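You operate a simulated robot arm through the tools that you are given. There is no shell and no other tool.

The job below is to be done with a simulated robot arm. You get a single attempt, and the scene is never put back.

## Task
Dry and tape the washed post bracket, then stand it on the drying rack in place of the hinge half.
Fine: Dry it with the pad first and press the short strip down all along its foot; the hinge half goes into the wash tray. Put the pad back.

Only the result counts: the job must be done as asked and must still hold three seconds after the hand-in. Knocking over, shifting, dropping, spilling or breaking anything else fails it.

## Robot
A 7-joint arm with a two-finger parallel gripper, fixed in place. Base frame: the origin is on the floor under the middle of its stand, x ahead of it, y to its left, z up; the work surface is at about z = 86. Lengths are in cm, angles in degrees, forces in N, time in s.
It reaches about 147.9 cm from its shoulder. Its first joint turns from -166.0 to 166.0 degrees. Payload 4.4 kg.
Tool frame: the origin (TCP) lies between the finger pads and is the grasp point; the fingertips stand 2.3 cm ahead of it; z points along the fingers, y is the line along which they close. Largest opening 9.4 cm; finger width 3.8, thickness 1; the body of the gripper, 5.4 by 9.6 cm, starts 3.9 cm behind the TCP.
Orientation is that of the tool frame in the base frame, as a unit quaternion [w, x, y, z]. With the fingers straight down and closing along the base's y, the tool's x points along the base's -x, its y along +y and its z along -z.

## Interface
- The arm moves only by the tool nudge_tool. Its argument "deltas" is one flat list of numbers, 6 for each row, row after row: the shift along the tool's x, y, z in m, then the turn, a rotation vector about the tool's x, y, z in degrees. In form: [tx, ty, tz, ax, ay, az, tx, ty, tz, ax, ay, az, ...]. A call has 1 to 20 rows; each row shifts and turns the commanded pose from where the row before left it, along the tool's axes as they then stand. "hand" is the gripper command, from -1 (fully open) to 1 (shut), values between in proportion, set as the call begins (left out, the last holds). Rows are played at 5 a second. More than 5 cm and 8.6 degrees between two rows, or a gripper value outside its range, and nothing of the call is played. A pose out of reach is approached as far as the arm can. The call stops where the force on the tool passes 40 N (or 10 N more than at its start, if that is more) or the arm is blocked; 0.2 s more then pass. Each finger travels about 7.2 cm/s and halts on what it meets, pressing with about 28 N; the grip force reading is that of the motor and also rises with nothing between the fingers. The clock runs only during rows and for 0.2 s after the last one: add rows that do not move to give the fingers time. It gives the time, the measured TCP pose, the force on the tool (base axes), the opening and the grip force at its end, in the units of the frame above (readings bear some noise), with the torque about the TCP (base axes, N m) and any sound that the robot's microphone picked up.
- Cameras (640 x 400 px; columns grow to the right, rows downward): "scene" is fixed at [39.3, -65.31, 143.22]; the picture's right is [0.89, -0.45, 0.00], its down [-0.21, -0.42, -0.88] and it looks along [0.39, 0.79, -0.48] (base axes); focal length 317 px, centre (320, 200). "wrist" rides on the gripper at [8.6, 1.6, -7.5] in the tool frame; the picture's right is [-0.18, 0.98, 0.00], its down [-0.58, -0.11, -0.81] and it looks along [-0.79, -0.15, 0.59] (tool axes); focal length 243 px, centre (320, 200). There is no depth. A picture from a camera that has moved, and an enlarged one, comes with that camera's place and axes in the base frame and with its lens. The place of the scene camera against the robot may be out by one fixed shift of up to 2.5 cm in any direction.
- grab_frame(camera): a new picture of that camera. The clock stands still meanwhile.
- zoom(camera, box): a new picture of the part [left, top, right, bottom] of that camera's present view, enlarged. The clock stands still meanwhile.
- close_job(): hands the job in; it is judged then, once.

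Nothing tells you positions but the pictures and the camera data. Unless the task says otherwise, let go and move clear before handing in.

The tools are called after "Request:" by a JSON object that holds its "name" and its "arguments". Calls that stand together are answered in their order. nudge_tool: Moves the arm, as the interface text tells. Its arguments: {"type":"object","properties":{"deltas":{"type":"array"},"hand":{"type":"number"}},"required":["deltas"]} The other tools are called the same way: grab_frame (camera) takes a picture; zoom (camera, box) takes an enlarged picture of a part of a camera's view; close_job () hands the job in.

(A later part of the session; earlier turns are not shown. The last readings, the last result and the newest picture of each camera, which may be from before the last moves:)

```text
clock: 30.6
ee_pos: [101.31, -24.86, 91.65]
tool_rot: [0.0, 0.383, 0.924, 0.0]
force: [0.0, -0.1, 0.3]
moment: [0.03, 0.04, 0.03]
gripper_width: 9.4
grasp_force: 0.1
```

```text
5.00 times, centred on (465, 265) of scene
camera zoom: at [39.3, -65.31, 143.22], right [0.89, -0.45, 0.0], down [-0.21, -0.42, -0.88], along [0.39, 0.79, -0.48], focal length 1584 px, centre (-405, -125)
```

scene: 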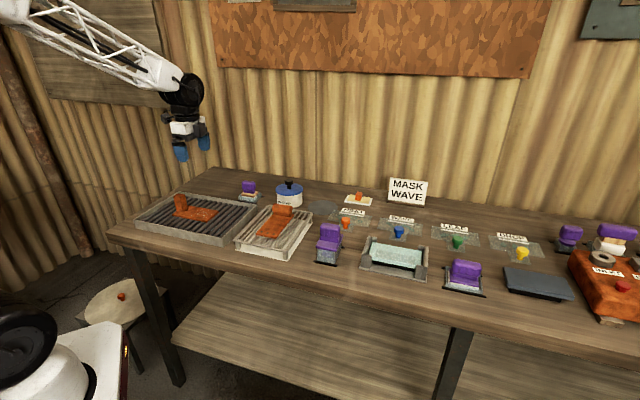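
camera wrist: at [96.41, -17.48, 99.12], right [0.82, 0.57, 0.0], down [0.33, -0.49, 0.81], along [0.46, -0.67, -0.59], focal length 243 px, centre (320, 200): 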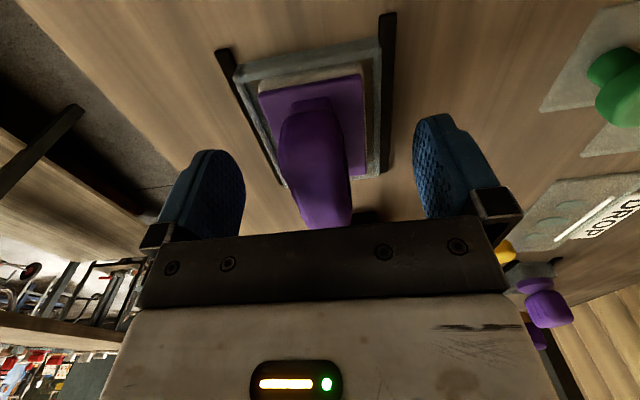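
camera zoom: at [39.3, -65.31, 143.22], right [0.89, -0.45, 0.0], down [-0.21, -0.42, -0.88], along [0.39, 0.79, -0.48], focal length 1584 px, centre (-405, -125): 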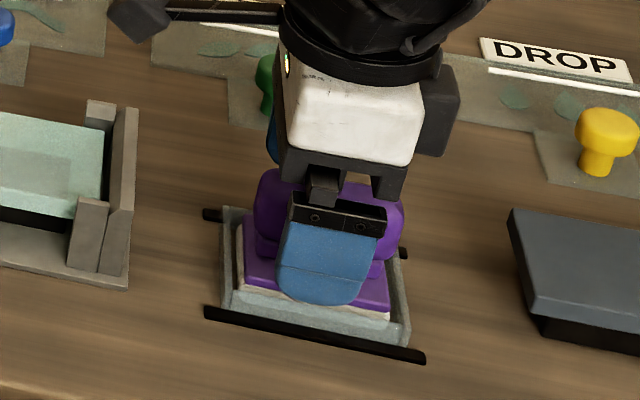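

The front finger is centred on the pad. I'll go 4 mm lower and close on the handle.

Request:
{"name": "nudge_tool", "arguments": {"deltas": [0, 0, 0.004, 0, 0, 0, 0, 0, 0, 0, 0, 0]}}

Request:
{"name": "nudge_tool", "arguments": {"deltas": [0, 0, 0, 0, 0, 0, 0, 0, 0, 0, 0, 0, 0, 0, 0, 0, 0, 0, 0, 0, 0, 0, 0, 0, 0, 0, 0, 0, 0, 0, 0, 0, 0, 0, 0, 0], "hand": 1}}

Request:
{"name": "zoom", "arguments": {"camera": "scene", "box": [415, 225, 515, 305]}}

```text
clock: 31.2
ee_pos: [101.28, -24.85, 91.26]
tool_rot: [0.001, 0.382, 0.924, -0.001]
force: [0.2, -0.1, 1.2]
moment: [0.01, 0.01, -0.02]
gripper_width: 9.39
grasp_force: 0.1
```

```text
clock: 32.6
ee_pos: [101.44, -24.85, 91.29]
tool_rot: [0.0, 0.383, 0.924, 0.0]
force: [0.1, -1.2, 1.6]
moment: [-0.04, -0.03, -0.03]
gripper_width: 2.76
grasp_force: 27.4
```

```text
5.00 times, centred on (465, 265) of scene
camera zoom: at [39.3, -65.31, 143.22], right [0.89, -0.45, 0.0], down [-0.21, -0.42, -0.88], along [0.39, 0.79, -0.48], focal length 1584 px, centre (-405, -125)
```

zoom: 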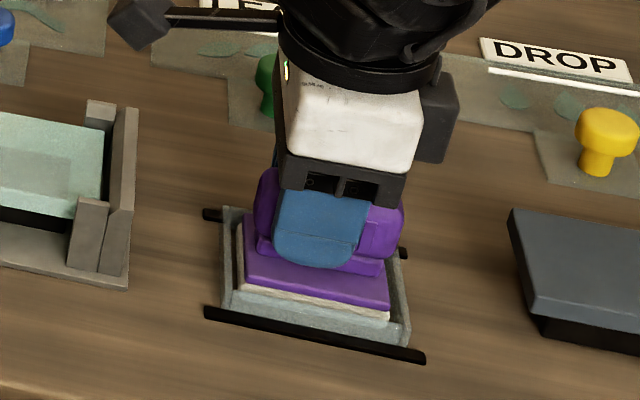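

The pad's handle is gripped (2.76 cm wide, 27 N). Lift it straight up.

Request:
{"name": "nudge_tool", "arguments": {"deltas": [0, 0, -0.01, 0, 0, 0, 0, 0, -0.02, 0, 0, 0, 0, 0, -0.03, 0, 0, 0, 0, 0, -0.04, 0, 0, 0, 0, 0, -0.04, 0, 0, 0, 0, 0, -0.04, 0, 0, 0, 0, 0, 0, 0, 0, 0]}}

Request:
{"name": "grab_frame", "arguments": {"camera": "wrist"}}

Request:
{"name": "zoom", "arguments": {"camera": "scene", "box": [400, 170, 530, 305]}}

```text
clock: 34.2
ee_pos: [101.36, -25.13, 109.28]
tool_rot: [0.0, 0.382, 0.924, -0.001]
force: [0.3, -0.3, 0.8]
moment: [-0.01, -0.02, 0.01]
gripper_width: 0.0
grasp_force: 28.3
```

```text
taken
camera wrist: at [96.34, -17.72, 116.59], right [0.82, 0.57, 0.0], down [0.33, -0.49, 0.81], along [0.46, -0.67, -0.59], focal length 243 px, centre (320, 200)
```

wrist: 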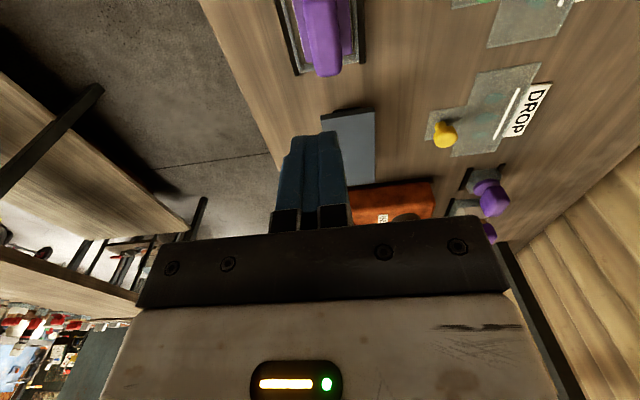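

```text
2.96 times, centred on (465, 238) of scene
camera zoom: at [39.3, -65.31, 143.22], right [0.89, -0.45, 0.0], down [-0.21, -0.42, -0.88], along [0.39, 0.79, -0.48], focal length 939 px, centre (-110, 89)
```

zoom: 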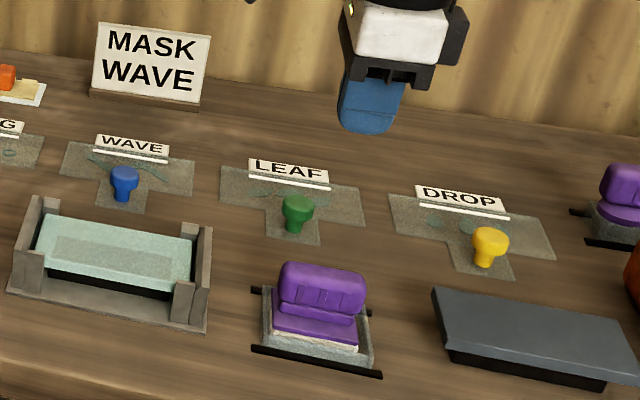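

The handle slipped out of the fingers; the pad still seems to be in its holder. I'll look closely at it before trying again.

Request:
{"name": "nudge_tool", "arguments": {"deltas": [0, 0, 0, 0, 0, 0, 0, 0, 0, 0, 0, 0, 0, 0, 0, 0, 0, 0, 0, 0, 0, 0, 0, 0], "hand": -1}}

Request:
{"name": "zoom", "arguments": {"camera": "scene", "box": [415, 225, 515, 305]}}

Request:
{"name": "zoom", "arguments": {"camera": "wrist", "box": [220, 0, 420, 125]}}

Request:
{"name": "zoom", "arguments": {"camera": "scene", "box": [435, 250, 495, 305]}}

```text
clock: 35.2
ee_pos: [101.3, -25.0, 109.09]
tool_rot: [0.0, 0.383, 0.924, 0.001]
force: [0.0, 0.2, 0.0]
moment: [-0.02, -0.03, 0.0]
gripper_width: 9.39
grasp_force: 0.0
```

```text
5.00 times, centred on (465, 265) of scene
camera zoom: at [39.3, -65.31, 143.22], right [0.89, -0.45, 0.0], down [-0.21, -0.42, -0.88], along [0.39, 0.79, -0.48], focal length 1584 px, centre (-405, -125)
```

zoom: 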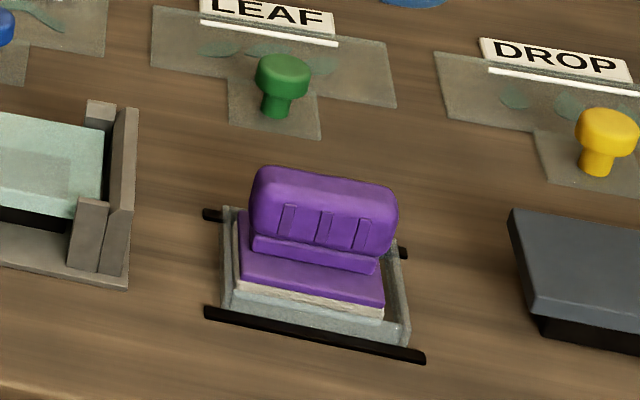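

```text
3.20 times, centred on (320, 62) of wrist
camera zoom: at [96.35, -17.71, 116.53], right [0.82, 0.57, 0.0], down [0.33, -0.49, 0.81], along [0.46, -0.67, -0.59], focal length 776 px, centre (320, 640)
```

zoom: 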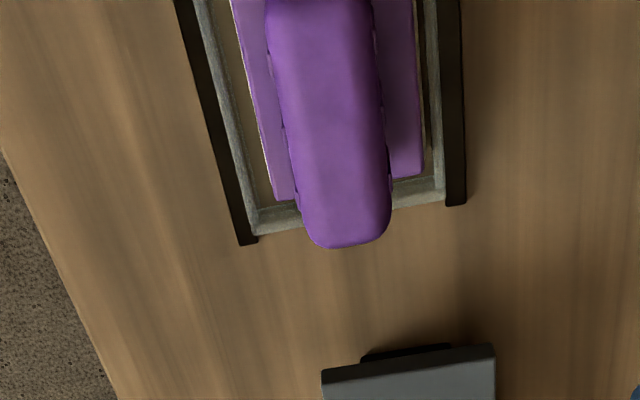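

```text
7.27 times, centred on (465, 278) of scene
camera zoom: at [39.3, -65.31, 143.22], right [0.89, -0.45, 0.0], down [-0.21, -0.42, -0.88], along [0.39, 0.79, -0.48], focal length 2304 px, centre (-734, -364)
```

zoom: 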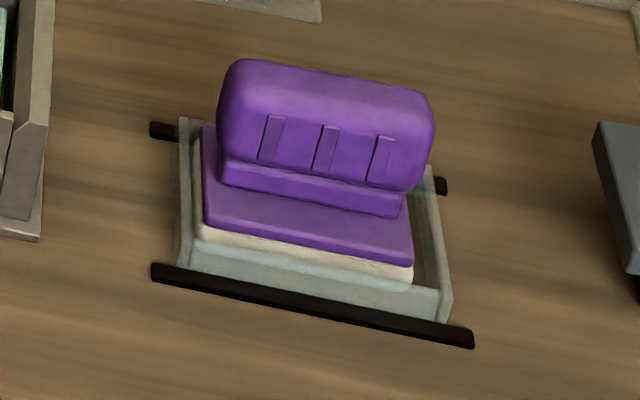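

The pad came up a little and dropped back into its holder about 2–3 mm off. I'll grip it lower and lift very slowly while watching the readings.

Request:
{"name": "nudge_tool", "arguments": {"deltas": [0.001, 0.002, 0.04, 0, 0, 0, 0.001, 0, 0.04, 0, 0, 0, 0, 0, 0.04, 0, 0, 0, 0, 0, 0.03, 0, 0, 0, 0, 0, 0.02, 0, 0, 0, 0, 0, 0.012, 0, 0, 0, 0, 0, 0, 0, 0, 0]}}

Request:
{"name": "nudge_tool", "arguments": {"deltas": [0, 0, 0, 0, 0, 0, 0, 0, 0, 0, 0, 0, 0, 0, 0, 0, 0, 0, 0, 0, 0, 0, 0, 0, 0, 0, 0, 0, 0, 0, 0, 0, 0, 0, 0, 0, 0, 0, 0, 0, 0, 0, 0, 0, 0, 0, 0, 0], "hand": 1}}

Request:
{"name": "zoom", "arguments": {"camera": "scene", "box": [415, 225, 515, 305]}}

Request:
{"name": "grab_frame", "arguments": {"camera": "wrist"}}

```text
clock: 36.8
ee_pos: [101.34, -24.71, 90.91]
tool_rot: [0.0, 0.382, 0.924, 0.001]
force: [0.2, 0.4, 0.9]
moment: [0.01, -0.03, 0.02]
gripper_width: 9.39
grasp_force: 0.1
```

```text
clock: 38.6
ee_pos: [101.36, -24.75, 90.87]
tool_rot: [0.0, 0.383, 0.924, 0.0]
force: [-0.7, 0.2, -0.6]
moment: [-0.02, 0.02, 0.03]
gripper_width: 2.78
grasp_force: 28.4
```

```text
5.00 times, centred on (465, 265) of scene
camera zoom: at [39.3, -65.31, 143.22], right [0.89, -0.45, 0.0], down [-0.21, -0.42, -0.88], along [0.39, 0.79, -0.48], focal length 1584 px, centre (-405, -125)
```

zoom: 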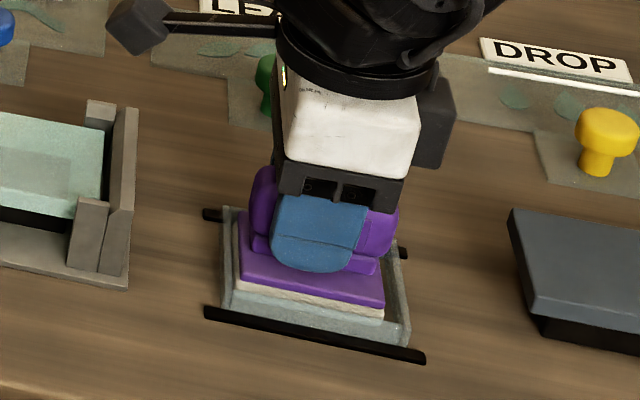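

```text
taken
camera wrist: at [96.48, -17.45, 98.32], right [0.82, 0.57, 0.0], down [0.33, -0.49, 0.81], along [0.46, -0.67, -0.59], focal length 243 px, centre (320, 200)
```

wrist: 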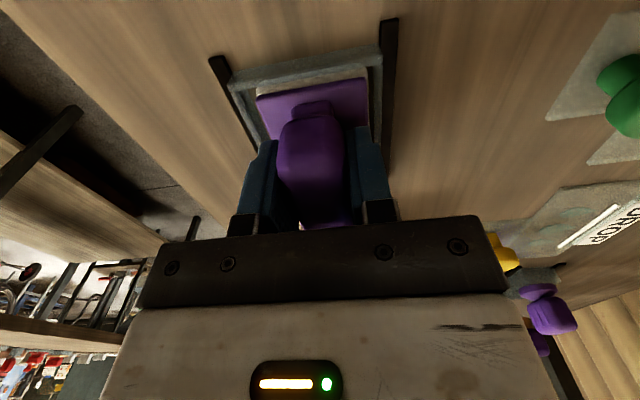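

Request:
{"name": "nudge_tool", "arguments": {"deltas": [0, 0, -0.002, 0, 0, 0, 0, 0, -0.002, 0, 0, 0, 0, 0, -0.002, 0, 0, 0]}}

Request:
{"name": "zoom", "arguments": {"camera": "scene", "box": [415, 225, 515, 305]}}

```text
clock: 39.4
ee_pos: [101.45, -24.74, 91.5]
tool_rot: [0.001, 0.383, 0.924, 0.0]
force: [0.2, -0.2, -1.3]
moment: [-0.02, -0.01, -0.01]
gripper_width: 2.79
grasp_force: 28.1
```

```text
5.00 times, centred on (465, 265) of scene
camera zoom: at [39.3, -65.31, 143.22], right [0.89, -0.45, 0.0], down [-0.21, -0.42, -0.88], along [0.39, 0.79, -0.48], focal length 1584 px, centre (-405, -125)
```

zoom: 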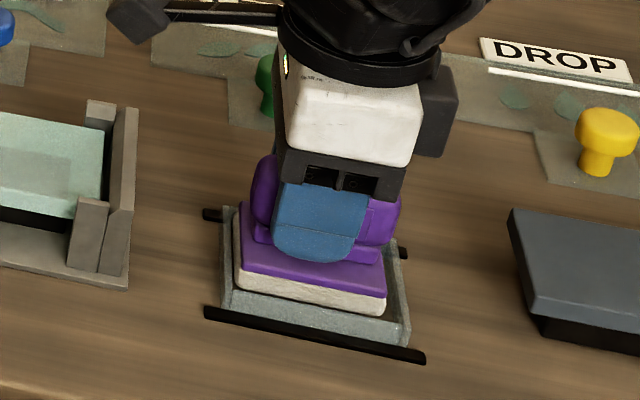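

It is coming up with the fingers (weight about 1 N). Continue slowly.

Request:
{"name": "nudge_tool", "arguments": {"deltas": [0, 0, -0.003, 0, 0, 0, 0, 0, -0.003, 0, 0, 0, 0, 0, -0.004, 0, 0, 0, 0, 0, -0.005, 0, 0, 0, 0, 0, -0.005, 0, 0, 0]}}

Request:
{"name": "zoom", "arguments": {"camera": "scene", "box": [415, 225, 515, 305]}}

```text
clock: 40.6
ee_pos: [101.21, -24.78, 93.54]
tool_rot: [0.0, 0.383, 0.924, 0.0]
force: [-0.3, -0.2, -1.4]
moment: [-0.03, 0.0, 0.0]
gripper_width: 2.8
grasp_force: 27.7
```

```text
5.00 times, centred on (465, 265) of scene
camera zoom: at [39.3, -65.31, 143.22], right [0.89, -0.45, 0.0], down [-0.21, -0.42, -0.88], along [0.39, 0.79, -0.48], focal length 1584 px, centre (-405, -125)
```

zoom: 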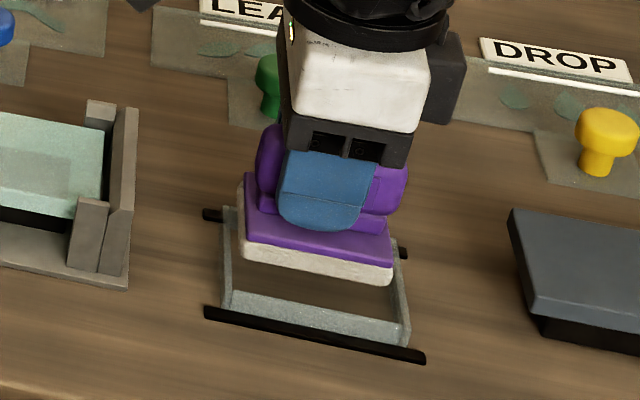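

The pad is clear of the holder and held well. I'll raise it gently and then carry it at a moderate speed.

Request:
{"name": "nudge_tool", "arguments": {"deltas": [0, 0, -0.005, 0, 0, 0, 0, 0, -0.007, 0, 0, 0, 0, 0, -0.01, 0, 0, 0, 0, 0, -0.01, 0, 0, 0, 0, 0, -0.01, 0, 0, 0, 0, 0, -0.01, 0, 0, 0, 0, 0, -0.01, 0, 0, 0, 0, 0, -0.01, 0, 0, 0, 0, 0, -0.01, 0, 0, 0, 0, 0, -0.01, 0, 0, 0, 0, 0, -0.01, 0, 0, 0, 0, 0, -0.01, 0, 0, 0, 0, 0, -0.01, 0, 0, 0, 0, 0, -0.01, 0, 0, 0, 0, 0, -0.007, 0, 0, 0, 0, 0, -0.005, 0, 0, 0]}}

Request:
{"name": "zoom", "arguments": {"camera": "scene", "box": [400, 120, 560, 305]}}

Request:
{"name": "grab_frame", "arguments": {"camera": "wrist"}}

```text
clock: 44.0
ee_pos: [101.4, -24.79, 108.0]
tool_rot: [0.0, 0.383, 0.924, 0.0]
force: [-0.7, 0.4, -1.9]
moment: [0.04, 0.04, -0.01]
gripper_width: 2.79
grasp_force: 27.7
```

```text
2.16 times, centred on (480, 212) of scene
camera zoom: at [39.3, -65.31, 143.22], right [0.89, -0.45, 0.0], down [-0.21, -0.42, -0.88], along [0.39, 0.79, -0.48], focal length 685 px, centre (-26, 173)
```

zoom: 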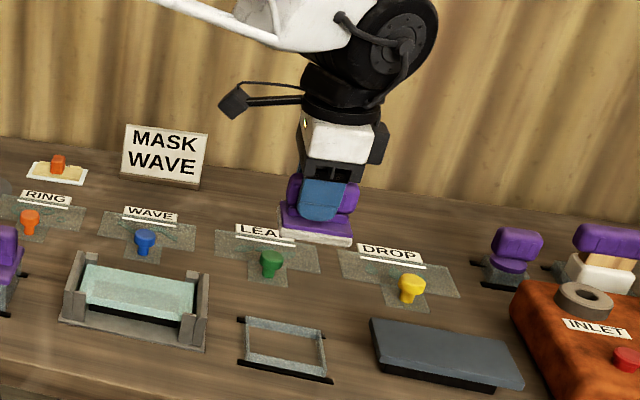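

```text
taken
camera wrist: at [96.42, -17.33, 115.4], right [0.82, 0.57, 0.0], down [0.33, -0.49, 0.81], along [0.46, -0.67, -0.59], focal length 243 px, centre (320, 200)
```

wrist: 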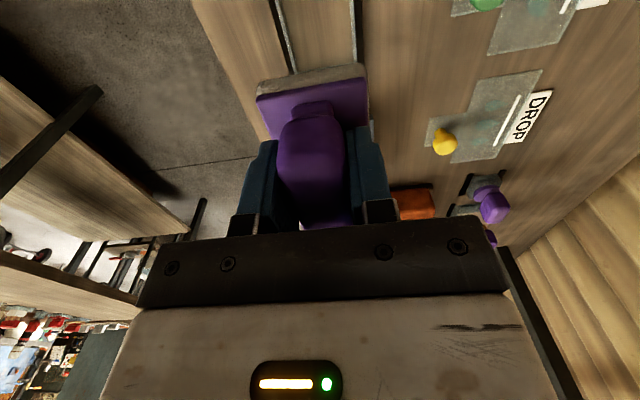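

Pad is held straight; its centre sits almost exactly at the TCP, underside about 4.6 cm below it. I'll carry it left to above the bracket's foot.

Request:
{"name": "nudge_tool", "arguments": {"deltas": [0.01, 0.0019, 0, 0, 0, 0, 0.02, 0.0019, 0, 0, 0, 0, 0.03, 0.0019, 0, 0, 0, 0, 0.03, 0.0019, 0, 0, 0, 0, 0.03, 0.0019, 0, 0, 0, 0, 0.03, 0.0019, 0, 0, 0, 0, 0.03, 0.0019, 0, 0, 0, 0, 0.03, 0.0019, 0, 0, 0, 0, 0.03, 0.0019, 0, 0, 0, 0, 0.03, 0.0019, 0, 0, 0, 0, 0.03, 0.0019, 0, 0, 0, 0, 0.03, 0.0019, 0, 0, 0, 0, 0.03, 0.0019, 0, 0, 0, 0, 0.03, 0.0019, 0, 0, 0, 0, 0.03, 0.0019, 0, 0, 0, 0, 0.03, 0.0019, 0, 0, 0, 0, 0.03, 0.0019, 0, 0, 0, 0, 0.03, 0.0019, 0, 0, 0, 0, 0.03, 0.0019, 0, 0, 0, 0, 0.03, 0.0019, 0, 0, 0, 0]}}

Request:
{"name": "nudge_tool", "arguments": {"deltas": [0.03, 0, 0, 0, 0, 0, 0.03, 0, 0, 0, 0, 0, 0.03, 0, 0, 0, 0, 0, 0.03, 0, 0, 0, 0, 0, 0.03, 0, 0, 0, 0, 0, 0.03, 0, 0, 0, 0, 0, 0.03, 0, 0, 0, 0, 0, 0.025, 0, 0, 0, 0, 0, 0.015, 0, 0, 0, 0, 0, 0.008, 0, 0, 0, 0, 0, 0, 0, 0, 0, 0, 0]}}

Request:
{"name": "grab_frame", "arguments": {"camera": "wrist"}}

Request:
{"name": "zoom", "arguments": {"camera": "scene", "box": [130, 130, 290, 260]}}

```text
clock: 48.2
ee_pos: [63.7, 18.39, 107.84]
tool_rot: [0.0, 0.383, 0.924, 0.001]
force: [0.4, 0.8, -1.4]
moment: [-0.01, 0.0, 0.0]
gripper_width: 2.77
grasp_force: 27.8
```

```text
clock: 50.6
ee_pos: [45.44, 36.57, 108.12]
tool_rot: [0.001, 0.382, 0.924, 0.0]
force: [0.0, 0.4, -1.0]
moment: [-0.02, 0.04, 0.02]
gripper_width: 2.79
grasp_force: 28.3
```

```text
taken
camera wrist: at [40.54, 43.93, 115.57], right [0.82, 0.57, 0.0], down [0.33, -0.49, 0.81], along [0.46, -0.67, -0.59], focal length 243 px, centre (320, 200)
```

wrist: 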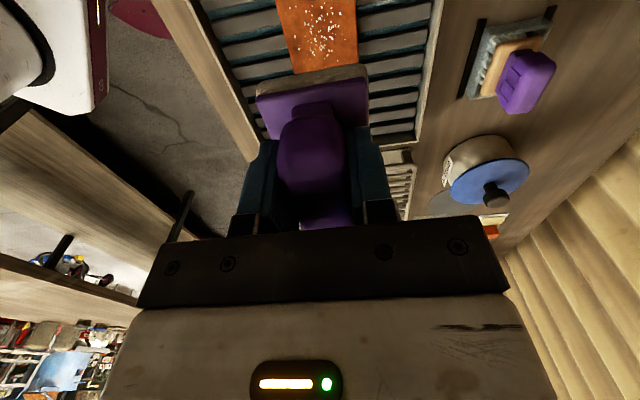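

```text
3.08 times, centred on (210, 195) of scene
camera zoom: at [39.3, -65.31, 143.22], right [0.89, -0.45, 0.0], down [-0.21, -0.42, -0.88], along [0.39, 0.79, -0.48], focal length 975 px, centre (658, 215)
```

zoom: 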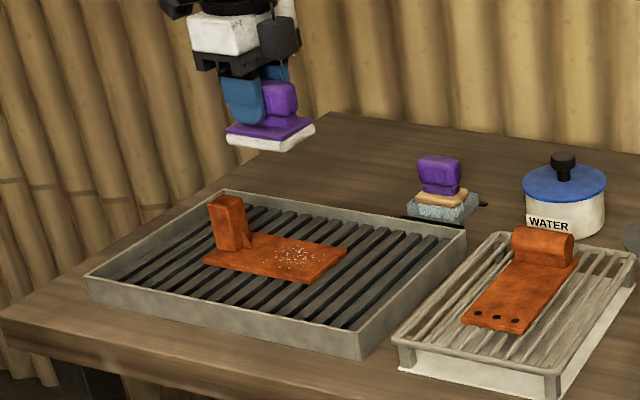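

The pad hangs right above the wet part of the foot. I'll lower it to just above and then press lightly.

Request:
{"name": "nudge_tool", "arguments": {"deltas": [0, 0, 0.01, 0, 0, 0, 0, 0, 0.015, 0, 0, 0, 0, 0, 0.015, 0, 0, 0, 0, 0, 0.015, 0, 0, 0, 0, 0, 0.015, 0, 0, 0, 0, 0, 0.015, 0, 0, 0, 0, 0, 0.015, 0, 0, 0, 0, 0, 0.01, 0, 0, 0, 0, 0, 0.008, 0, 0, 0, 0, 0, 0, 0, 0, 0]}}

Request:
{"name": "zoom", "arguments": {"camera": "scene", "box": [150, 160, 250, 240]}}

Request:
{"name": "grab_frame", "arguments": {"camera": "wrist"}}

```text
clock: 52.8
ee_pos: [45.51, 36.49, 96.33]
tool_rot: [0.0, 0.383, 0.924, 0.0]
force: [-0.3, -0.2, -1.9]
moment: [-0.01, -0.01, 0.02]
gripper_width: 2.81
grasp_force: 27.7
```

```text
5.00 times, centred on (200, 200) of scene
camera zoom: at [39.3, -65.31, 143.22], right [0.89, -0.45, 0.0], down [-0.21, -0.42, -0.88], along [0.39, 0.79, -0.48], focal length 1584 px, centre (920, 200)
```

zoom: 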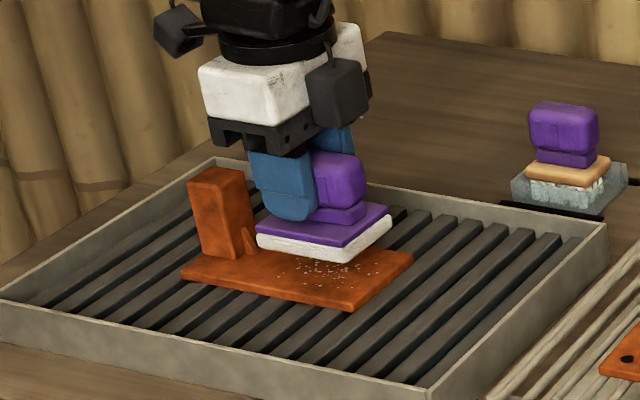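

```text
taken
camera wrist: at [40.59, 43.82, 103.63], right [0.82, 0.57, 0.0], down [0.33, -0.49, 0.81], along [0.46, -0.67, -0.59], focal length 243 px, centre (320, 200)
```

wrist: 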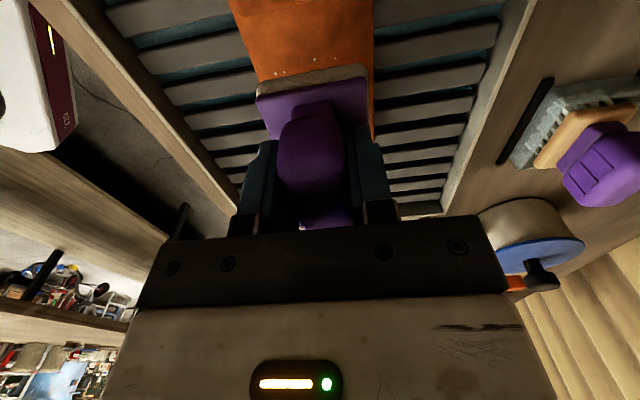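

Request:
{"name": "nudge_tool", "arguments": {"deltas": [0, 0, 0.005, 0, 0, 0, 0, 0, 0.005, 0, 0, 0, 0, 0, 0.003, 0, 0, 0]}}

Request:
{"name": "nudge_tool", "arguments": {"deltas": [0, 0, 0.002, 0, 0, 0, 0, 0, 0.002, 0, 0, 0]}}

```text
clock: 53.6
ee_pos: [45.63, 36.64, 94.84]
tool_rot: [0.0, 0.383, 0.924, 0.0]
force: [0.8, 0.0, -1.6]
moment: [0.02, -0.02, -0.02]
gripper_width: 2.77
grasp_force: 28.3
```

```text
clock: 54.2
ee_pos: [45.6, 36.56, 94.66]
tool_rot: [0.0, 0.383, 0.924, 0.0]
force: [1.8, 0.4, -0.7]
moment: [0.0, 0.02, -0.03]
gripper_width: 2.77
grasp_force: 27.6
```

Request:
{"name": "nudge_tool", "arguments": {"deltas": [0, 0, 0.002, 0, 0, 0, 0, 0, 0.002, 0, 0, 0]}}

Request:
{"name": "zoom", "arguments": {"camera": "scene", "box": [150, 160, 250, 240]}}

```text
clock: 54.8
ee_pos: [45.48, 36.45, 94.15]
tool_rot: [0.0, 0.383, 0.924, 0.0]
force: [0.2, 0.8, 0.0]
moment: [0.04, 0.04, 0.02]
gripper_width: 2.79
grasp_force: 28.3
```

```text
5.00 times, centred on (200, 200) of scene
camera zoom: at [39.3, -65.31, 143.22], right [0.89, -0.45, 0.0], down [-0.21, -0.42, -0.88], along [0.39, 0.79, -0.48], focal length 1584 px, centre (920, 200)
```

zoom: 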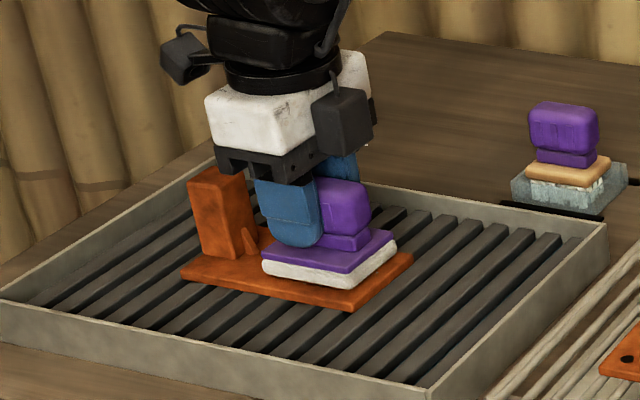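

Request:
{"name": "nudge_tool", "arguments": {"deltas": [0, 0, 0.002, 0, 0, 0, 0, 0, 0.002, 0, 0, 0]}}

```text
clock: 55.4
ee_pos: [45.56, 36.63, 93.75]
tool_rot: [0.0, 0.382, 0.924, 0.002]
force: [-8.4, -10.0, 22.7]
moment: [-0.53, 0.25, -0.06]
gripper_width: 2.77
grasp_force: 28.1
```

Request:
{"name": "nudge_tool", "arguments": {"deltas": [0, 0, -0.0015, 0, 0, 0]}}

Request:
{"name": "zoom", "arguments": {"camera": "scene", "box": [150, 160, 250, 240]}}

Request:
{"name": "grab_frame", "arguments": {"camera": "wrist"}}

```text
clock: 55.8
ee_pos: [45.52, 36.53, 94.04]
tool_rot: [0.001, 0.383, 0.924, -0.001]
force: [2.6, 1.3, 3.4]
moment: [0.07, -0.28, -0.04]
gripper_width: 2.78
grasp_force: 27.7
```

```text
5.00 times, centred on (200, 200) of scene
camera zoom: at [39.3, -65.31, 143.22], right [0.89, -0.45, 0.0], down [-0.21, -0.42, -0.88], along [0.39, 0.79, -0.48], focal length 1584 px, centre (920, 200)
```

zoom: 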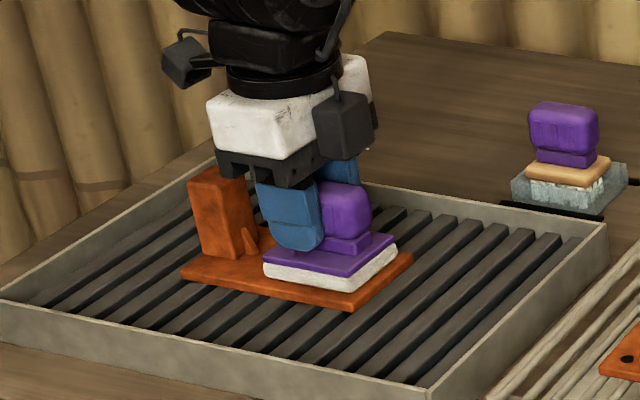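

```text
taken
camera wrist: at [40.6, 43.88, 101.31], right [0.82, 0.57, 0.0], down [0.33, -0.49, 0.81], along [0.46, -0.67, -0.59], focal length 243 px, centre (320, 200)
```

wrist: 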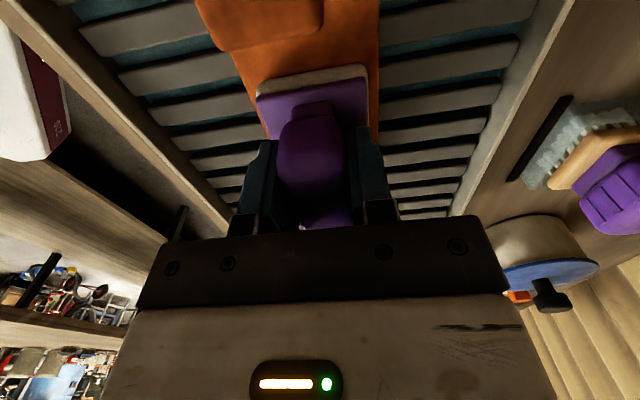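

Light contact of about 5 N. I'll wipe gently back and forth over the wet area, then lift to look.

Request:
{"name": "nudge_tool", "arguments": {"deltas": [0, 0.003, 0, 0, 0, 0, 0, 0.003, 0, 0, 0, 0, 0, 0.002, 0, 0, 0, 0, 0, -0.004, 0, 0, 0, 0, 0, -0.004, 0, 0, 0, 0, 0, -0.004, 0, 0, 0, 0, 0, -0.004, 0, 0, 0, 0, 0, 0.004, 0, 0, 0, 0, 0, 0.004, 0, 0, 0, 0, -0.003, 0, 0, 0, 0, 0, -0.003, 0, 0, 0, 0, 0, 0.003, 0, 0, 0, 0, 0, 0.003, 0, 0, 0, 0, 0, 0.003, 0, 0, 0, 0, 0, 0.003, 0, 0, 0, 0, 0, -0.003, 0, 0, 0, 0, 0, -0.003, 0, 0, 0, 0, 0]}}

Request:
{"name": "zoom", "arguments": {"camera": "scene", "box": [150, 160, 250, 240]}}

```text
clock: 59.4
ee_pos: [45.41, 36.6, 93.88]
tool_rot: [0.0, 0.383, 0.924, 0.001]
force: [-10.2, 5.8, 12.7]
moment: [0.17, 0.46, -0.12]
gripper_width: 2.79
grasp_force: 27.7
```

```text
5.00 times, centred on (200, 200) of scene
camera zoom: at [39.3, -65.31, 143.22], right [0.89, -0.45, 0.0], down [-0.21, -0.42, -0.88], along [0.39, 0.79, -0.48], focal length 1584 px, centre (920, 200)
```

zoom: 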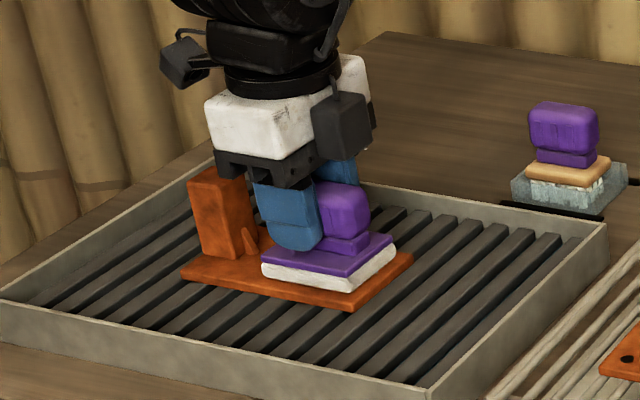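

Request:
{"name": "nudge_tool", "arguments": {"deltas": [0, 0, -0.003, 0, 0, 0, 0, 0, -0.005, 0, 0, 0, 0, 0, -0.01, 0, 0, 0, 0, 0, -0.015, 0, 0, 0, 0, 0, -0.015, 0, 0, 0, 0, 0, -0.015, 0, 0, 0, 0, 0, -0.01, 0, 0, 0, 0, 0, 0, 0, 0, 0]}}

Request:
{"name": "zoom", "arguments": {"camera": "scene", "box": [150, 160, 250, 240]}}

Request:
{"name": "grab_frame", "arguments": {"camera": "wrist"}}

```text
clock: 61.2
ee_pos: [45.51, 36.57, 101.31]
tool_rot: [0.0, 0.383, 0.924, 0.0]
force: [-0.9, -0.3, -1.8]
moment: [0.04, 0.01, 0.01]
gripper_width: 2.78
grasp_force: 28.1
```

```text
5.00 times, centred on (200, 200) of scene
camera zoom: at [39.3, -65.31, 143.22], right [0.89, -0.45, 0.0], down [-0.21, -0.42, -0.88], along [0.39, 0.79, -0.48], focal length 1584 px, centre (920, 200)
```

zoom: 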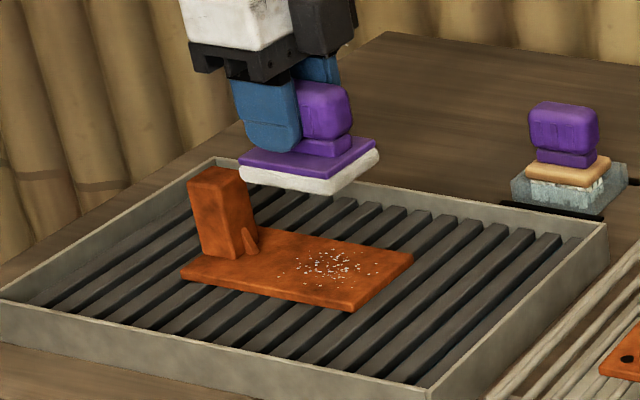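

```text
taken
camera wrist: at [40.5, 43.91, 108.65], right [0.82, 0.57, 0.0], down [0.33, -0.49, 0.81], along [0.46, -0.67, -0.59], focal length 243 px, centre (320, 200)
```

wrist: 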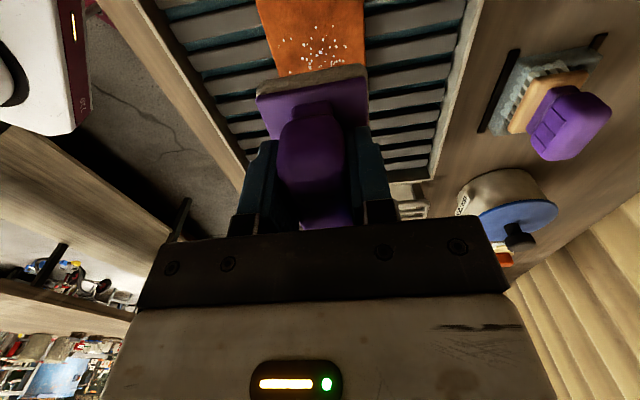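

Request:
{"name": "zoom", "arguments": {"camera": "scene", "box": [160, 180, 230, 235]}}

Request:
{"name": "zoom", "arguments": {"camera": "scene", "box": [195, 190, 240, 225]}}

```text
7.27 times, centred on (195, 208) of scene
camera zoom: at [39.3, -65.31, 143.22], right [0.89, -0.45, 0.0], down [-0.21, -0.42, -0.88], along [0.39, 0.79, -0.48], focal length 2304 px, centre (1229, 146)
```

zoom: 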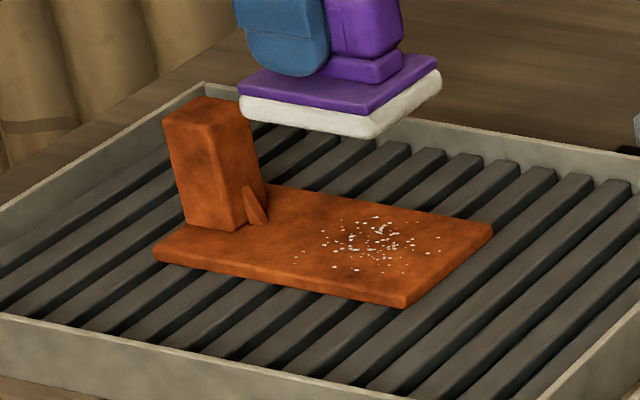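

```text
11.43 times, centred on (218, 208) of scene
camera zoom: at [39.3, -65.31, 143.22], right [0.89, -0.45, 0.0], down [-0.21, -0.42, -0.88], along [0.39, 0.79, -0.48], focal length 3620 px, centre (1491, 114)
```

zoom: 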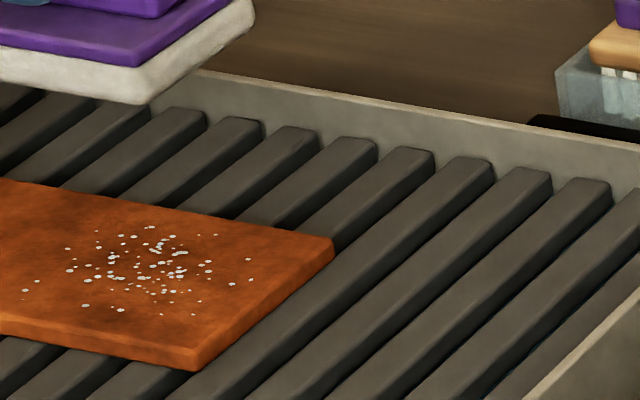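

The water spots look unchanged after that short wipe. I'll do a longer, firmer wipe with larger strokes.

Request:
{"name": "nudge_tool", "arguments": {"deltas": [0, 0, 0.015, 0, 0, 0, 0, 0, 0.015, 0, 0, 0, 0, 0, 0.015, 0, 0, 0, 0, 0, 0.015, 0, 0, 0, 0, 0, 0.008, 0, 0, 0, 0, 0, 0.004, 0, 0, 0, 0, 0, 0, 0, 0, 0]}}

Request:
{"name": "nudge_tool", "arguments": {"deltas": [0, 0, 0.002, 0, 0, 0, 0, 0, 0.0015, 0, 0, 0]}}

```text
clock: 62.8
ee_pos: [45.38, 36.58, 93.97]
tool_rot: [0.0, 0.383, 0.924, 0.0]
force: [-0.3, 0.5, -1.5]
moment: [-0.01, 0.01, 0.0]
gripper_width: 2.79
grasp_force: 27.7
```

```text
clock: 63.4
ee_pos: [45.51, 36.66, 93.83]
tool_rot: [0.0, 0.383, 0.924, 0.001]
force: [-14.2, 0.6, 36.7]
moment: [-0.15, 0.48, -0.03]
gripper_width: 2.77
grasp_force: 28.4
```

Request:
{"name": "nudge_tool", "arguments": {"deltas": [0, 0, -0.0012, 0, 0, 0, 0, 0, 0, 0, 0, 0]}}

Request:
{"name": "nudge_tool", "arguments": {"deltas": [0, 0.004, 0, 0, 0, 0, 0, 0.004, 0, 0, 0, 0, 0, 0.004, 0, 0, 0, 0]}}

```text
clock: 64.0
ee_pos: [45.55, 36.53, 93.82]
tool_rot: [0.0, 0.383, 0.924, 0.002]
force: [-4.3, 16.3, 31.6]
moment: [0.26, 0.07, 0.02]
gripper_width: 2.77
grasp_force: 28.1
```

```text
clock: 64.4
ee_pos: [45.59, 36.53, 93.6]
tool_rot: [-0.001, 0.384, 0.924, -0.002]
force: [-0.7, -0.8, 3.3]
moment: [-0.02, -0.14, -0.03]
gripper_width: 2.77
grasp_force: 28.0
stopped in row 2: the force on the tool passed its limit at 53 N (the readings are from after the stop); the commanded pose is now the measured one
```

Request:
{"name": "zoom", "arguments": {"camera": "scene", "box": [150, 160, 250, 240]}}

Request:
{"name": "grab_frame", "arguments": {"camera": "wrist"}}

```text
5.00 times, centred on (200, 200) of scene
camera zoom: at [39.3, -65.31, 143.22], right [0.89, -0.45, 0.0], down [-0.21, -0.42, -0.88], along [0.39, 0.79, -0.48], focal length 1584 px, centre (920, 200)
```

zoom: 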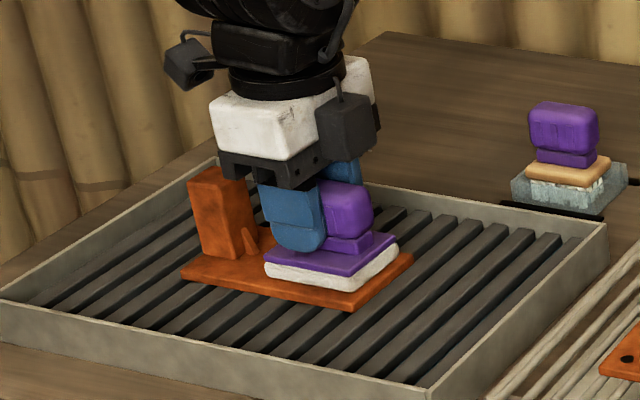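

```text
taken
camera wrist: at [40.74, 43.89, 101.17], right [0.83, 0.56, 0.0], down [0.34, -0.49, 0.81], along [0.45, -0.67, -0.59], focal length 243 px, centre (320, 200)
```

wrist: 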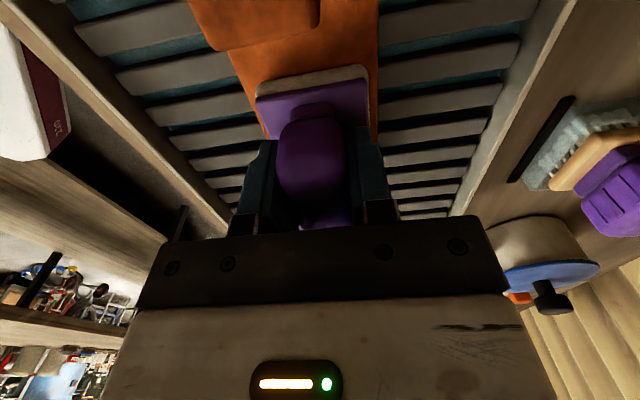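

Request:
{"name": "nudge_tool", "arguments": {"deltas": [0, 0.003, 0, 0, 0, 0, 0, 0.003, 0, 0, 0, 0, 0, 0.003, 0, 0, 0, 0, 0, 0.003, 0, 0, 0, 0, 0, 0.003, 0, 0, 0, 0]}}

Request:
{"name": "zoom", "arguments": {"camera": "scene", "box": [150, 160, 250, 240]}}

```text
clock: 65.3
ee_pos: [46.32, 37.16, 93.74]
tool_rot: [-0.001, 0.382, 0.924, -0.003]
force: [-3.0, -4.2, 8.0]
moment: [-0.09, -0.03, -0.02]
gripper_width: 2.78
grasp_force: 28.1
stopped in row 4: the force on the tool passed its limit at 44 N (the readings are from after the stop); the commanded pose is now the measured one
```

```text
5.00 times, centred on (200, 200) of scene
camera zoom: at [39.3, -65.31, 143.22], right [0.89, -0.45, 0.0], down [-0.21, -0.42, -0.88], along [0.39, 0.79, -0.48], focal length 1584 px, centre (920, 200)
```

zoom: 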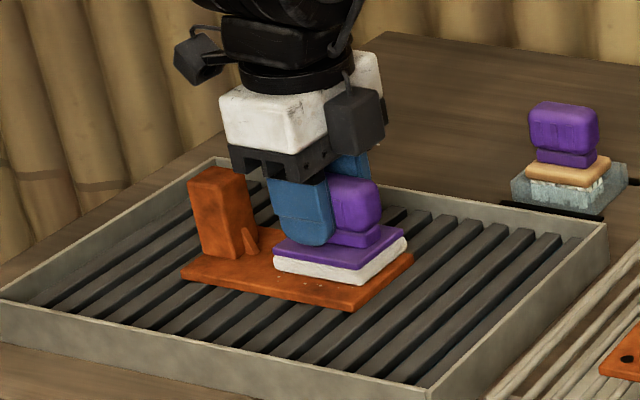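

Request:
{"name": "nudge_tool", "arguments": {"deltas": [0, 0, -0.001, 0, 0, 0, 0, -0.002, 0, 0, 0, 0, 0, -0.002, 0, 0, 0, 0, 0, -0.002, 0, 0, 0, 0, 0, -0.002, 0, 0, 0, 0, 0, -0.002, 0, 0, 0, 0, 0, -0.002, 0, 0, 0, 0, 0, -0.002, 0, 0, 0, 0, 0, -0.002, 0, 0, 0, 0]}}

```text
clock: 67.3
ee_pos: [45.25, 36.01, 93.75]
tool_rot: [0.0, 0.383, 0.924, -0.003]
force: [0.7, 0.6, -0.7]
moment: [-0.02, 0.01, 0.01]
gripper_width: 2.76
grasp_force: 27.8
```

Request:
{"name": "nudge_tool", "arguments": {"deltas": [0, 0, 0.001, 0, 0, 0, 0, -0.002, 0, 0, 0, 0, 0, -0.002, 0, 0, 0, 0, 0, -0.002, 0, 0, 0, 0, 0, -0.002, 0, 0, 0, 0]}}

Request:
{"name": "nudge_tool", "arguments": {"deltas": [0, 0.002, 0, 0, 0, 0, 0, 0.002, 0, 0, 0, 0, 0, 0.002, 0, 0, 0, 0, 0, 0.002, 0, 0, 0, 0, 0, 0.002, 0, 0, 0, 0, 0, 0.002, 0, 0, 0, 0, 0, 0.002, 0, 0, 0, 0, 0, 0.002, 0, 0, 0, 0]}}

```text
clock: 68.5
ee_pos: [44.72, 35.61, 93.67]
tool_rot: [-0.001, 0.383, 0.924, -0.001]
force: [6.2, 2.0, 7.4]
moment: [0.19, -0.53, -0.07]
gripper_width: 2.78
grasp_force: 27.9
```

```text
clock: 69.2
ee_pos: [44.96, 35.85, 93.81]
tool_rot: [-0.001, 0.382, 0.924, -0.002]
force: [-5.5, -4.7, 10.1]
moment: [-0.01, 0.01, -0.03]
gripper_width: 2.77
grasp_force: 28.1
stopped in row 3: the force on the tool passed its limit at 43 N (the readings are from after the stop); the commanded pose is now the measured one
```

Request:
{"name": "nudge_tool", "arguments": {"deltas": [0, 0, -0.003, 0, 0, 0, 0, 0, -0.01, 0, 0, 0, 0, 0, -0.015, 0, 0, 0, 0, 0, -0.02, 0, 0, 0, 0, 0, -0.02, 0, 0, 0, 0, 0, -0.01, 0, 0, 0, 0, 0, 0, 0, 0, 0]}}

Request:
{"name": "zoom", "arguments": {"camera": "scene", "box": [160, 180, 230, 235]}}

Request:
{"name": "zoom", "arguments": {"camera": "scene", "box": [195, 190, 240, 225]}}

Request:
{"name": "grab_frame", "arguments": {"camera": "wrist"}}

```text
clock: 70.8
ee_pos: [44.99, 36.14, 101.24]
tool_rot: [0.0, 0.382, 0.924, -0.003]
force: [0.0, 0.5, -2.3]
moment: [0.0, 0.0, -0.03]
gripper_width: 2.76
grasp_force: 27.8
```

```text
7.27 times, centred on (195, 208) of scene
camera zoom: at [39.3, -65.31, 143.22], right [0.89, -0.45, 0.0], down [-0.21, -0.42, -0.88], along [0.39, 0.79, -0.48], focal length 2304 px, centre (1229, 146)
```

zoom: 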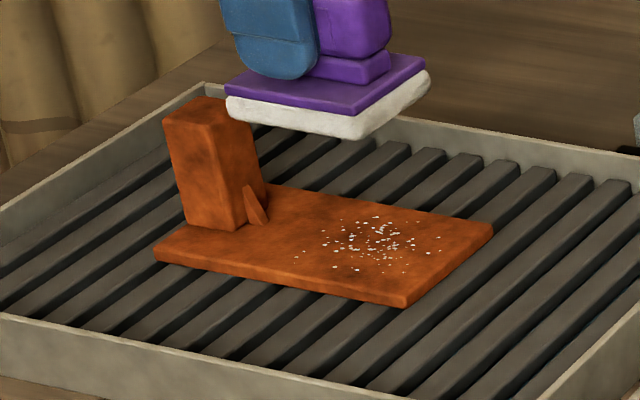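

```text
11.43 times, centred on (218, 208) of scene
camera zoom: at [39.3, -65.31, 143.22], right [0.89, -0.45, 0.0], down [-0.21, -0.42, -0.88], along [0.39, 0.79, -0.48], focal length 3620 px, centre (1491, 114)
```

zoom: 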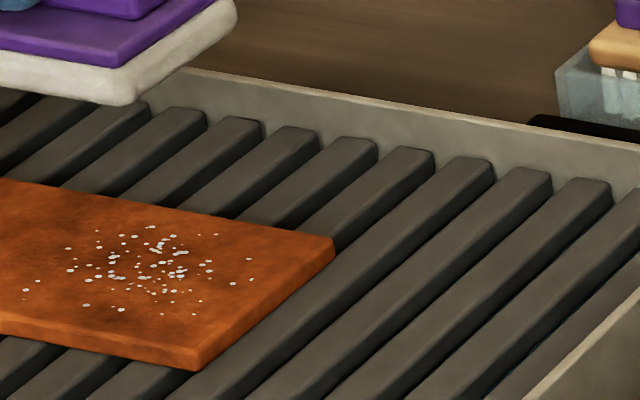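

```text
taken
camera wrist: at [40.03, 43.48, 108.79], right [0.82, 0.57, -0.01], down [0.34, -0.48, 0.81], along [0.45, -0.67, -0.59], focal length 243 px, centre (320, 200)
```

wrist: 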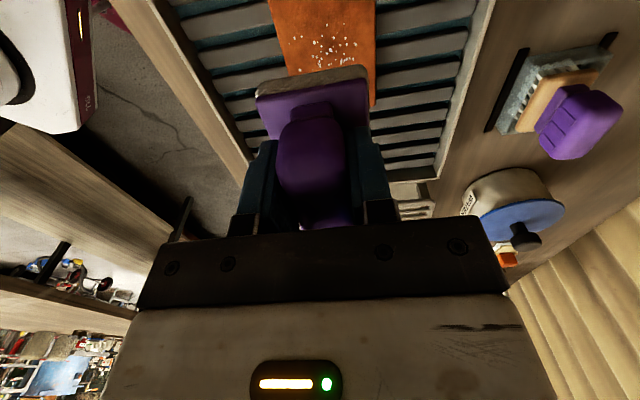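

The spots are still there, so more thorough drying is needed. I'll settle the pad with a steady press and then make slow, light strokes, re-checking the spots.

Request:
{"name": "nudge_tool", "arguments": {"deltas": [-0.002, 0.002, 0.02, 0, 0, 0, 0, 0, 0.02, 0, 0, 0, 0, 0, 0.02, 0, 0, 0, 0, 0, 0.01, 0, 0, 0, 0, 0, 0.004, 0, 0, 0, 0, 0, 0, 0, 0, 0]}}

Request:
{"name": "nudge_tool", "arguments": {"deltas": [0, 0, 0.001, 0, 0, 0, 0, 0, 0, 0, 0, 0]}}

```text
clock: 72.2
ee_pos: [45.08, 35.81, 93.95]
tool_rot: [-0.001, 0.383, 0.924, -0.002]
force: [0.4, 0.4, -1.5]
moment: [0.0, 0.0, -0.02]
gripper_width: 2.79
grasp_force: 27.9
```

```text
clock: 72.8
ee_pos: [44.98, 35.82, 94.0]
tool_rot: [-0.001, 0.382, 0.924, -0.003]
force: [0.1, 0.2, -1.4]
moment: [-0.02, -0.01, 0.03]
gripper_width: 2.78
grasp_force: 28.6
```

Request:
{"name": "nudge_tool", "arguments": {"deltas": [0, 0.004, 0.001, 0, 0, 0, 0, 0.004, 0.001, 0, 0, 0, 0, 0, 0.0005, 0, 0, 0, 0, 0, 0, 0, 0, 0]}}

Request:
{"name": "nudge_tool", "arguments": {"deltas": [0, 0, 0.0005, 0, 0, 0, 0, 0, 0, 0, 0, 0]}}

```text
clock: 73.8
ee_pos: [45.7, 36.37, 93.71]
tool_rot: [-0.001, 0.383, 0.924, -0.003]
force: [-7.6, 1.5, 16.4]
moment: [0.3, -0.05, 0.13]
gripper_width: 2.82
grasp_force: 27.9
```

```text
clock: 74.5
ee_pos: [45.74, 36.55, 93.69]
tool_rot: [-0.001, 0.383, 0.924, -0.002]
force: [-8.9, -6.3, 36.7]
moment: [0.03, -0.12, 0.0]
gripper_width: 2.79
grasp_force: 27.7
```

Request:
{"name": "nudge_tool", "arguments": {"deltas": [0, 0, -0.0005, 0, 0, 0, 0, 0, 0, 0, 0, 0, 0, 0, 0, 0, 0, 0, 0, 0, 0, 0, 0, 0, 0, 0, 0, 0, 0, 0]}}

Request:
{"name": "nudge_tool", "arguments": {"deltas": [-0.001, 0, -0.0003, 0, 0, 0, -0.001, 0, 0, 0, 0, 0, -0.001, 0, 0, 0, 0, 0, -0.001, 0, 0, 0, 0, 0, -0.001, 0, 0, 0, 0, 0]}}

```text
clock: 75.7
ee_pos: [45.7, 36.49, 93.74]
tool_rot: [-0.001, 0.383, 0.924, -0.002]
force: [4.2, 3.9, 26.7]
moment: [0.22, -0.4, 0.04]
gripper_width: 2.8
grasp_force: 27.5
```

```text
clock: 76.8
ee_pos: [46.16, 36.24, 93.6]
tool_rot: [0.0, 0.383, 0.924, -0.005]
force: [-5.4, 6.4, 12.2]
moment: [0.25, -0.11, 0.18]
gripper_width: 2.78
grasp_force: 28.4
```

Request:
{"name": "nudge_tool", "arguments": {"deltas": [0.001, 0, 0, 0, 0, 0, 0.001, 0, 0, 0, 0, 0, 0.001, 0, 0, 0, 0, 0, 0.001, 0, 0, 0, 0, 0, 0.001, 0, 0, 0, 0, 0, 0.001, 0, 0, 0, 0, 0, 0.001, 0, 0, 0, 0, 0, 0.001, 0, 0, 0, 0, 0, 0.001, 0, 0, 0, 0, 0, 0.001, 0, 0, 0, 0, 0, 0.001, 0, 0, 0, 0, 0]}}

Request:
{"name": "nudge_tool", "arguments": {"deltas": [-0.0015, 0, 0, 0, 0, 0, -0.0015, 0, 0, 0, 0, 0, -0.0015, 0, 0, 0, 0, 0, -0.0015, 0, 0, 0, 0, 0, -0.0015, 0, 0, 0, 0, 0, -0.0015, 0, 0, 0, 0, 0, -0.0015, 0, 0, 0, 0, 0, -0.0015, 0, 0, 0, 0, 0]}}

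Request:
{"name": "zoom", "arguments": {"camera": "scene", "box": [150, 160, 250, 240]}}

```text
clock: 79.2
ee_pos: [45.34, 36.96, 93.7]
tool_rot: [0.0, 0.383, 0.924, -0.001]
force: [0.9, -0.3, -1.0]
moment: [0.03, 0.01, -0.02]
gripper_width: 2.79
grasp_force: 28.2
```

```text
clock: 81.0
ee_pos: [46.16, 36.13, 93.79]
tool_rot: [0.0, 0.383, 0.924, -0.002]
force: [-0.5, 0.8, -1.1]
moment: [0.01, 0.02, 0.01]
gripper_width: 2.8
grasp_force: 28.6
```

```text
5.00 times, centred on (200, 200) of scene
camera zoom: at [39.3, -65.31, 143.22], right [0.89, -0.45, 0.0], down [-0.21, -0.42, -0.88], along [0.39, 0.79, -0.48], focal length 1584 px, centre (920, 200)
```

zoom: 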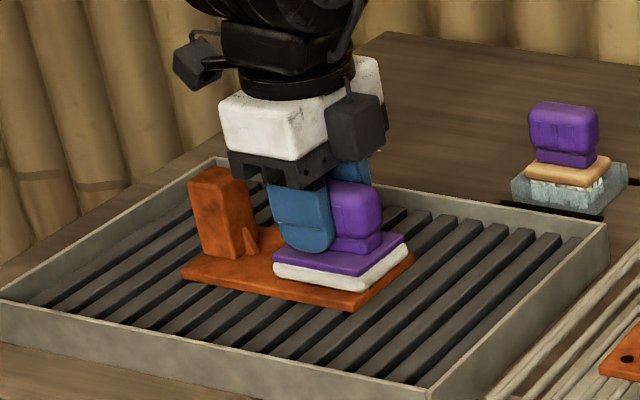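

Request:
{"name": "nudge_tool", "arguments": {"deltas": [0, 0, -0.01, 0, 0, 0, 0, 0, -0.02, 0, 0, 0, 0, 0, -0.02, 0, 0, 0, 0, 0, -0.02, 0, 0, 0, 0, 0, 0, 0, 0, 0]}}

Request:
{"name": "zoom", "arguments": {"camera": "scene", "box": [160, 180, 230, 235]}}

Request:
{"name": "zoom", "arguments": {"camera": "scene", "box": [195, 190, 240, 225]}}

```text
clock: 82.2
ee_pos: [46.27, 36.2, 100.78]
tool_rot: [-0.002, 0.383, 0.924, -0.003]
force: [0.3, -0.1, -1.3]
moment: [0.01, -0.01, -0.02]
gripper_width: 2.8
grasp_force: 27.6
```

```text
7.27 times, centred on (195, 208) of scene
camera zoom: at [39.3, -65.31, 143.22], right [0.89, -0.45, 0.0], down [-0.21, -0.42, -0.88], along [0.39, 0.79, -0.48], focal length 2304 px, centre (1229, 146)
```

zoom: 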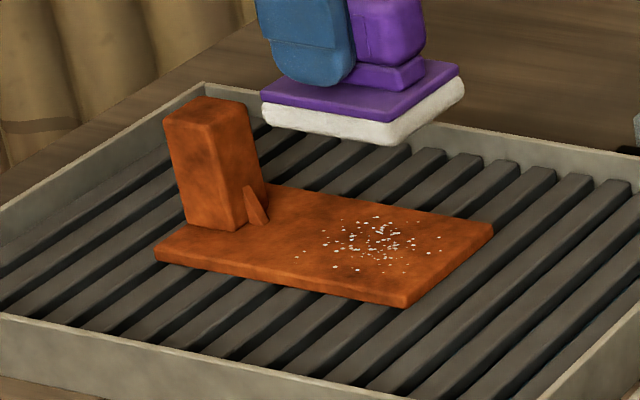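

```text
11.43 times, centred on (218, 208) of scene
camera zoom: at [39.3, -65.31, 143.22], right [0.89, -0.45, 0.0], down [-0.21, -0.42, -0.88], along [0.39, 0.79, -0.48], focal length 3620 px, centre (1491, 114)
```

zoom: 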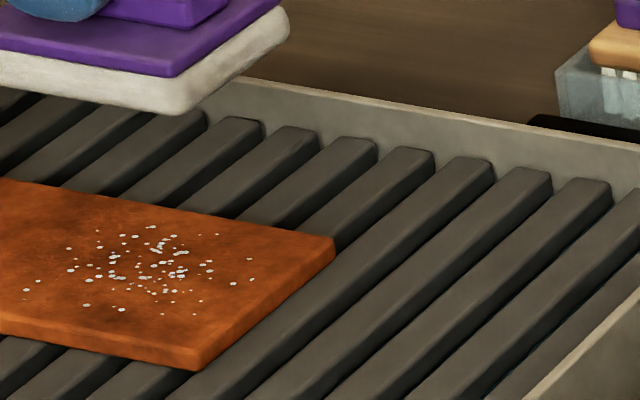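

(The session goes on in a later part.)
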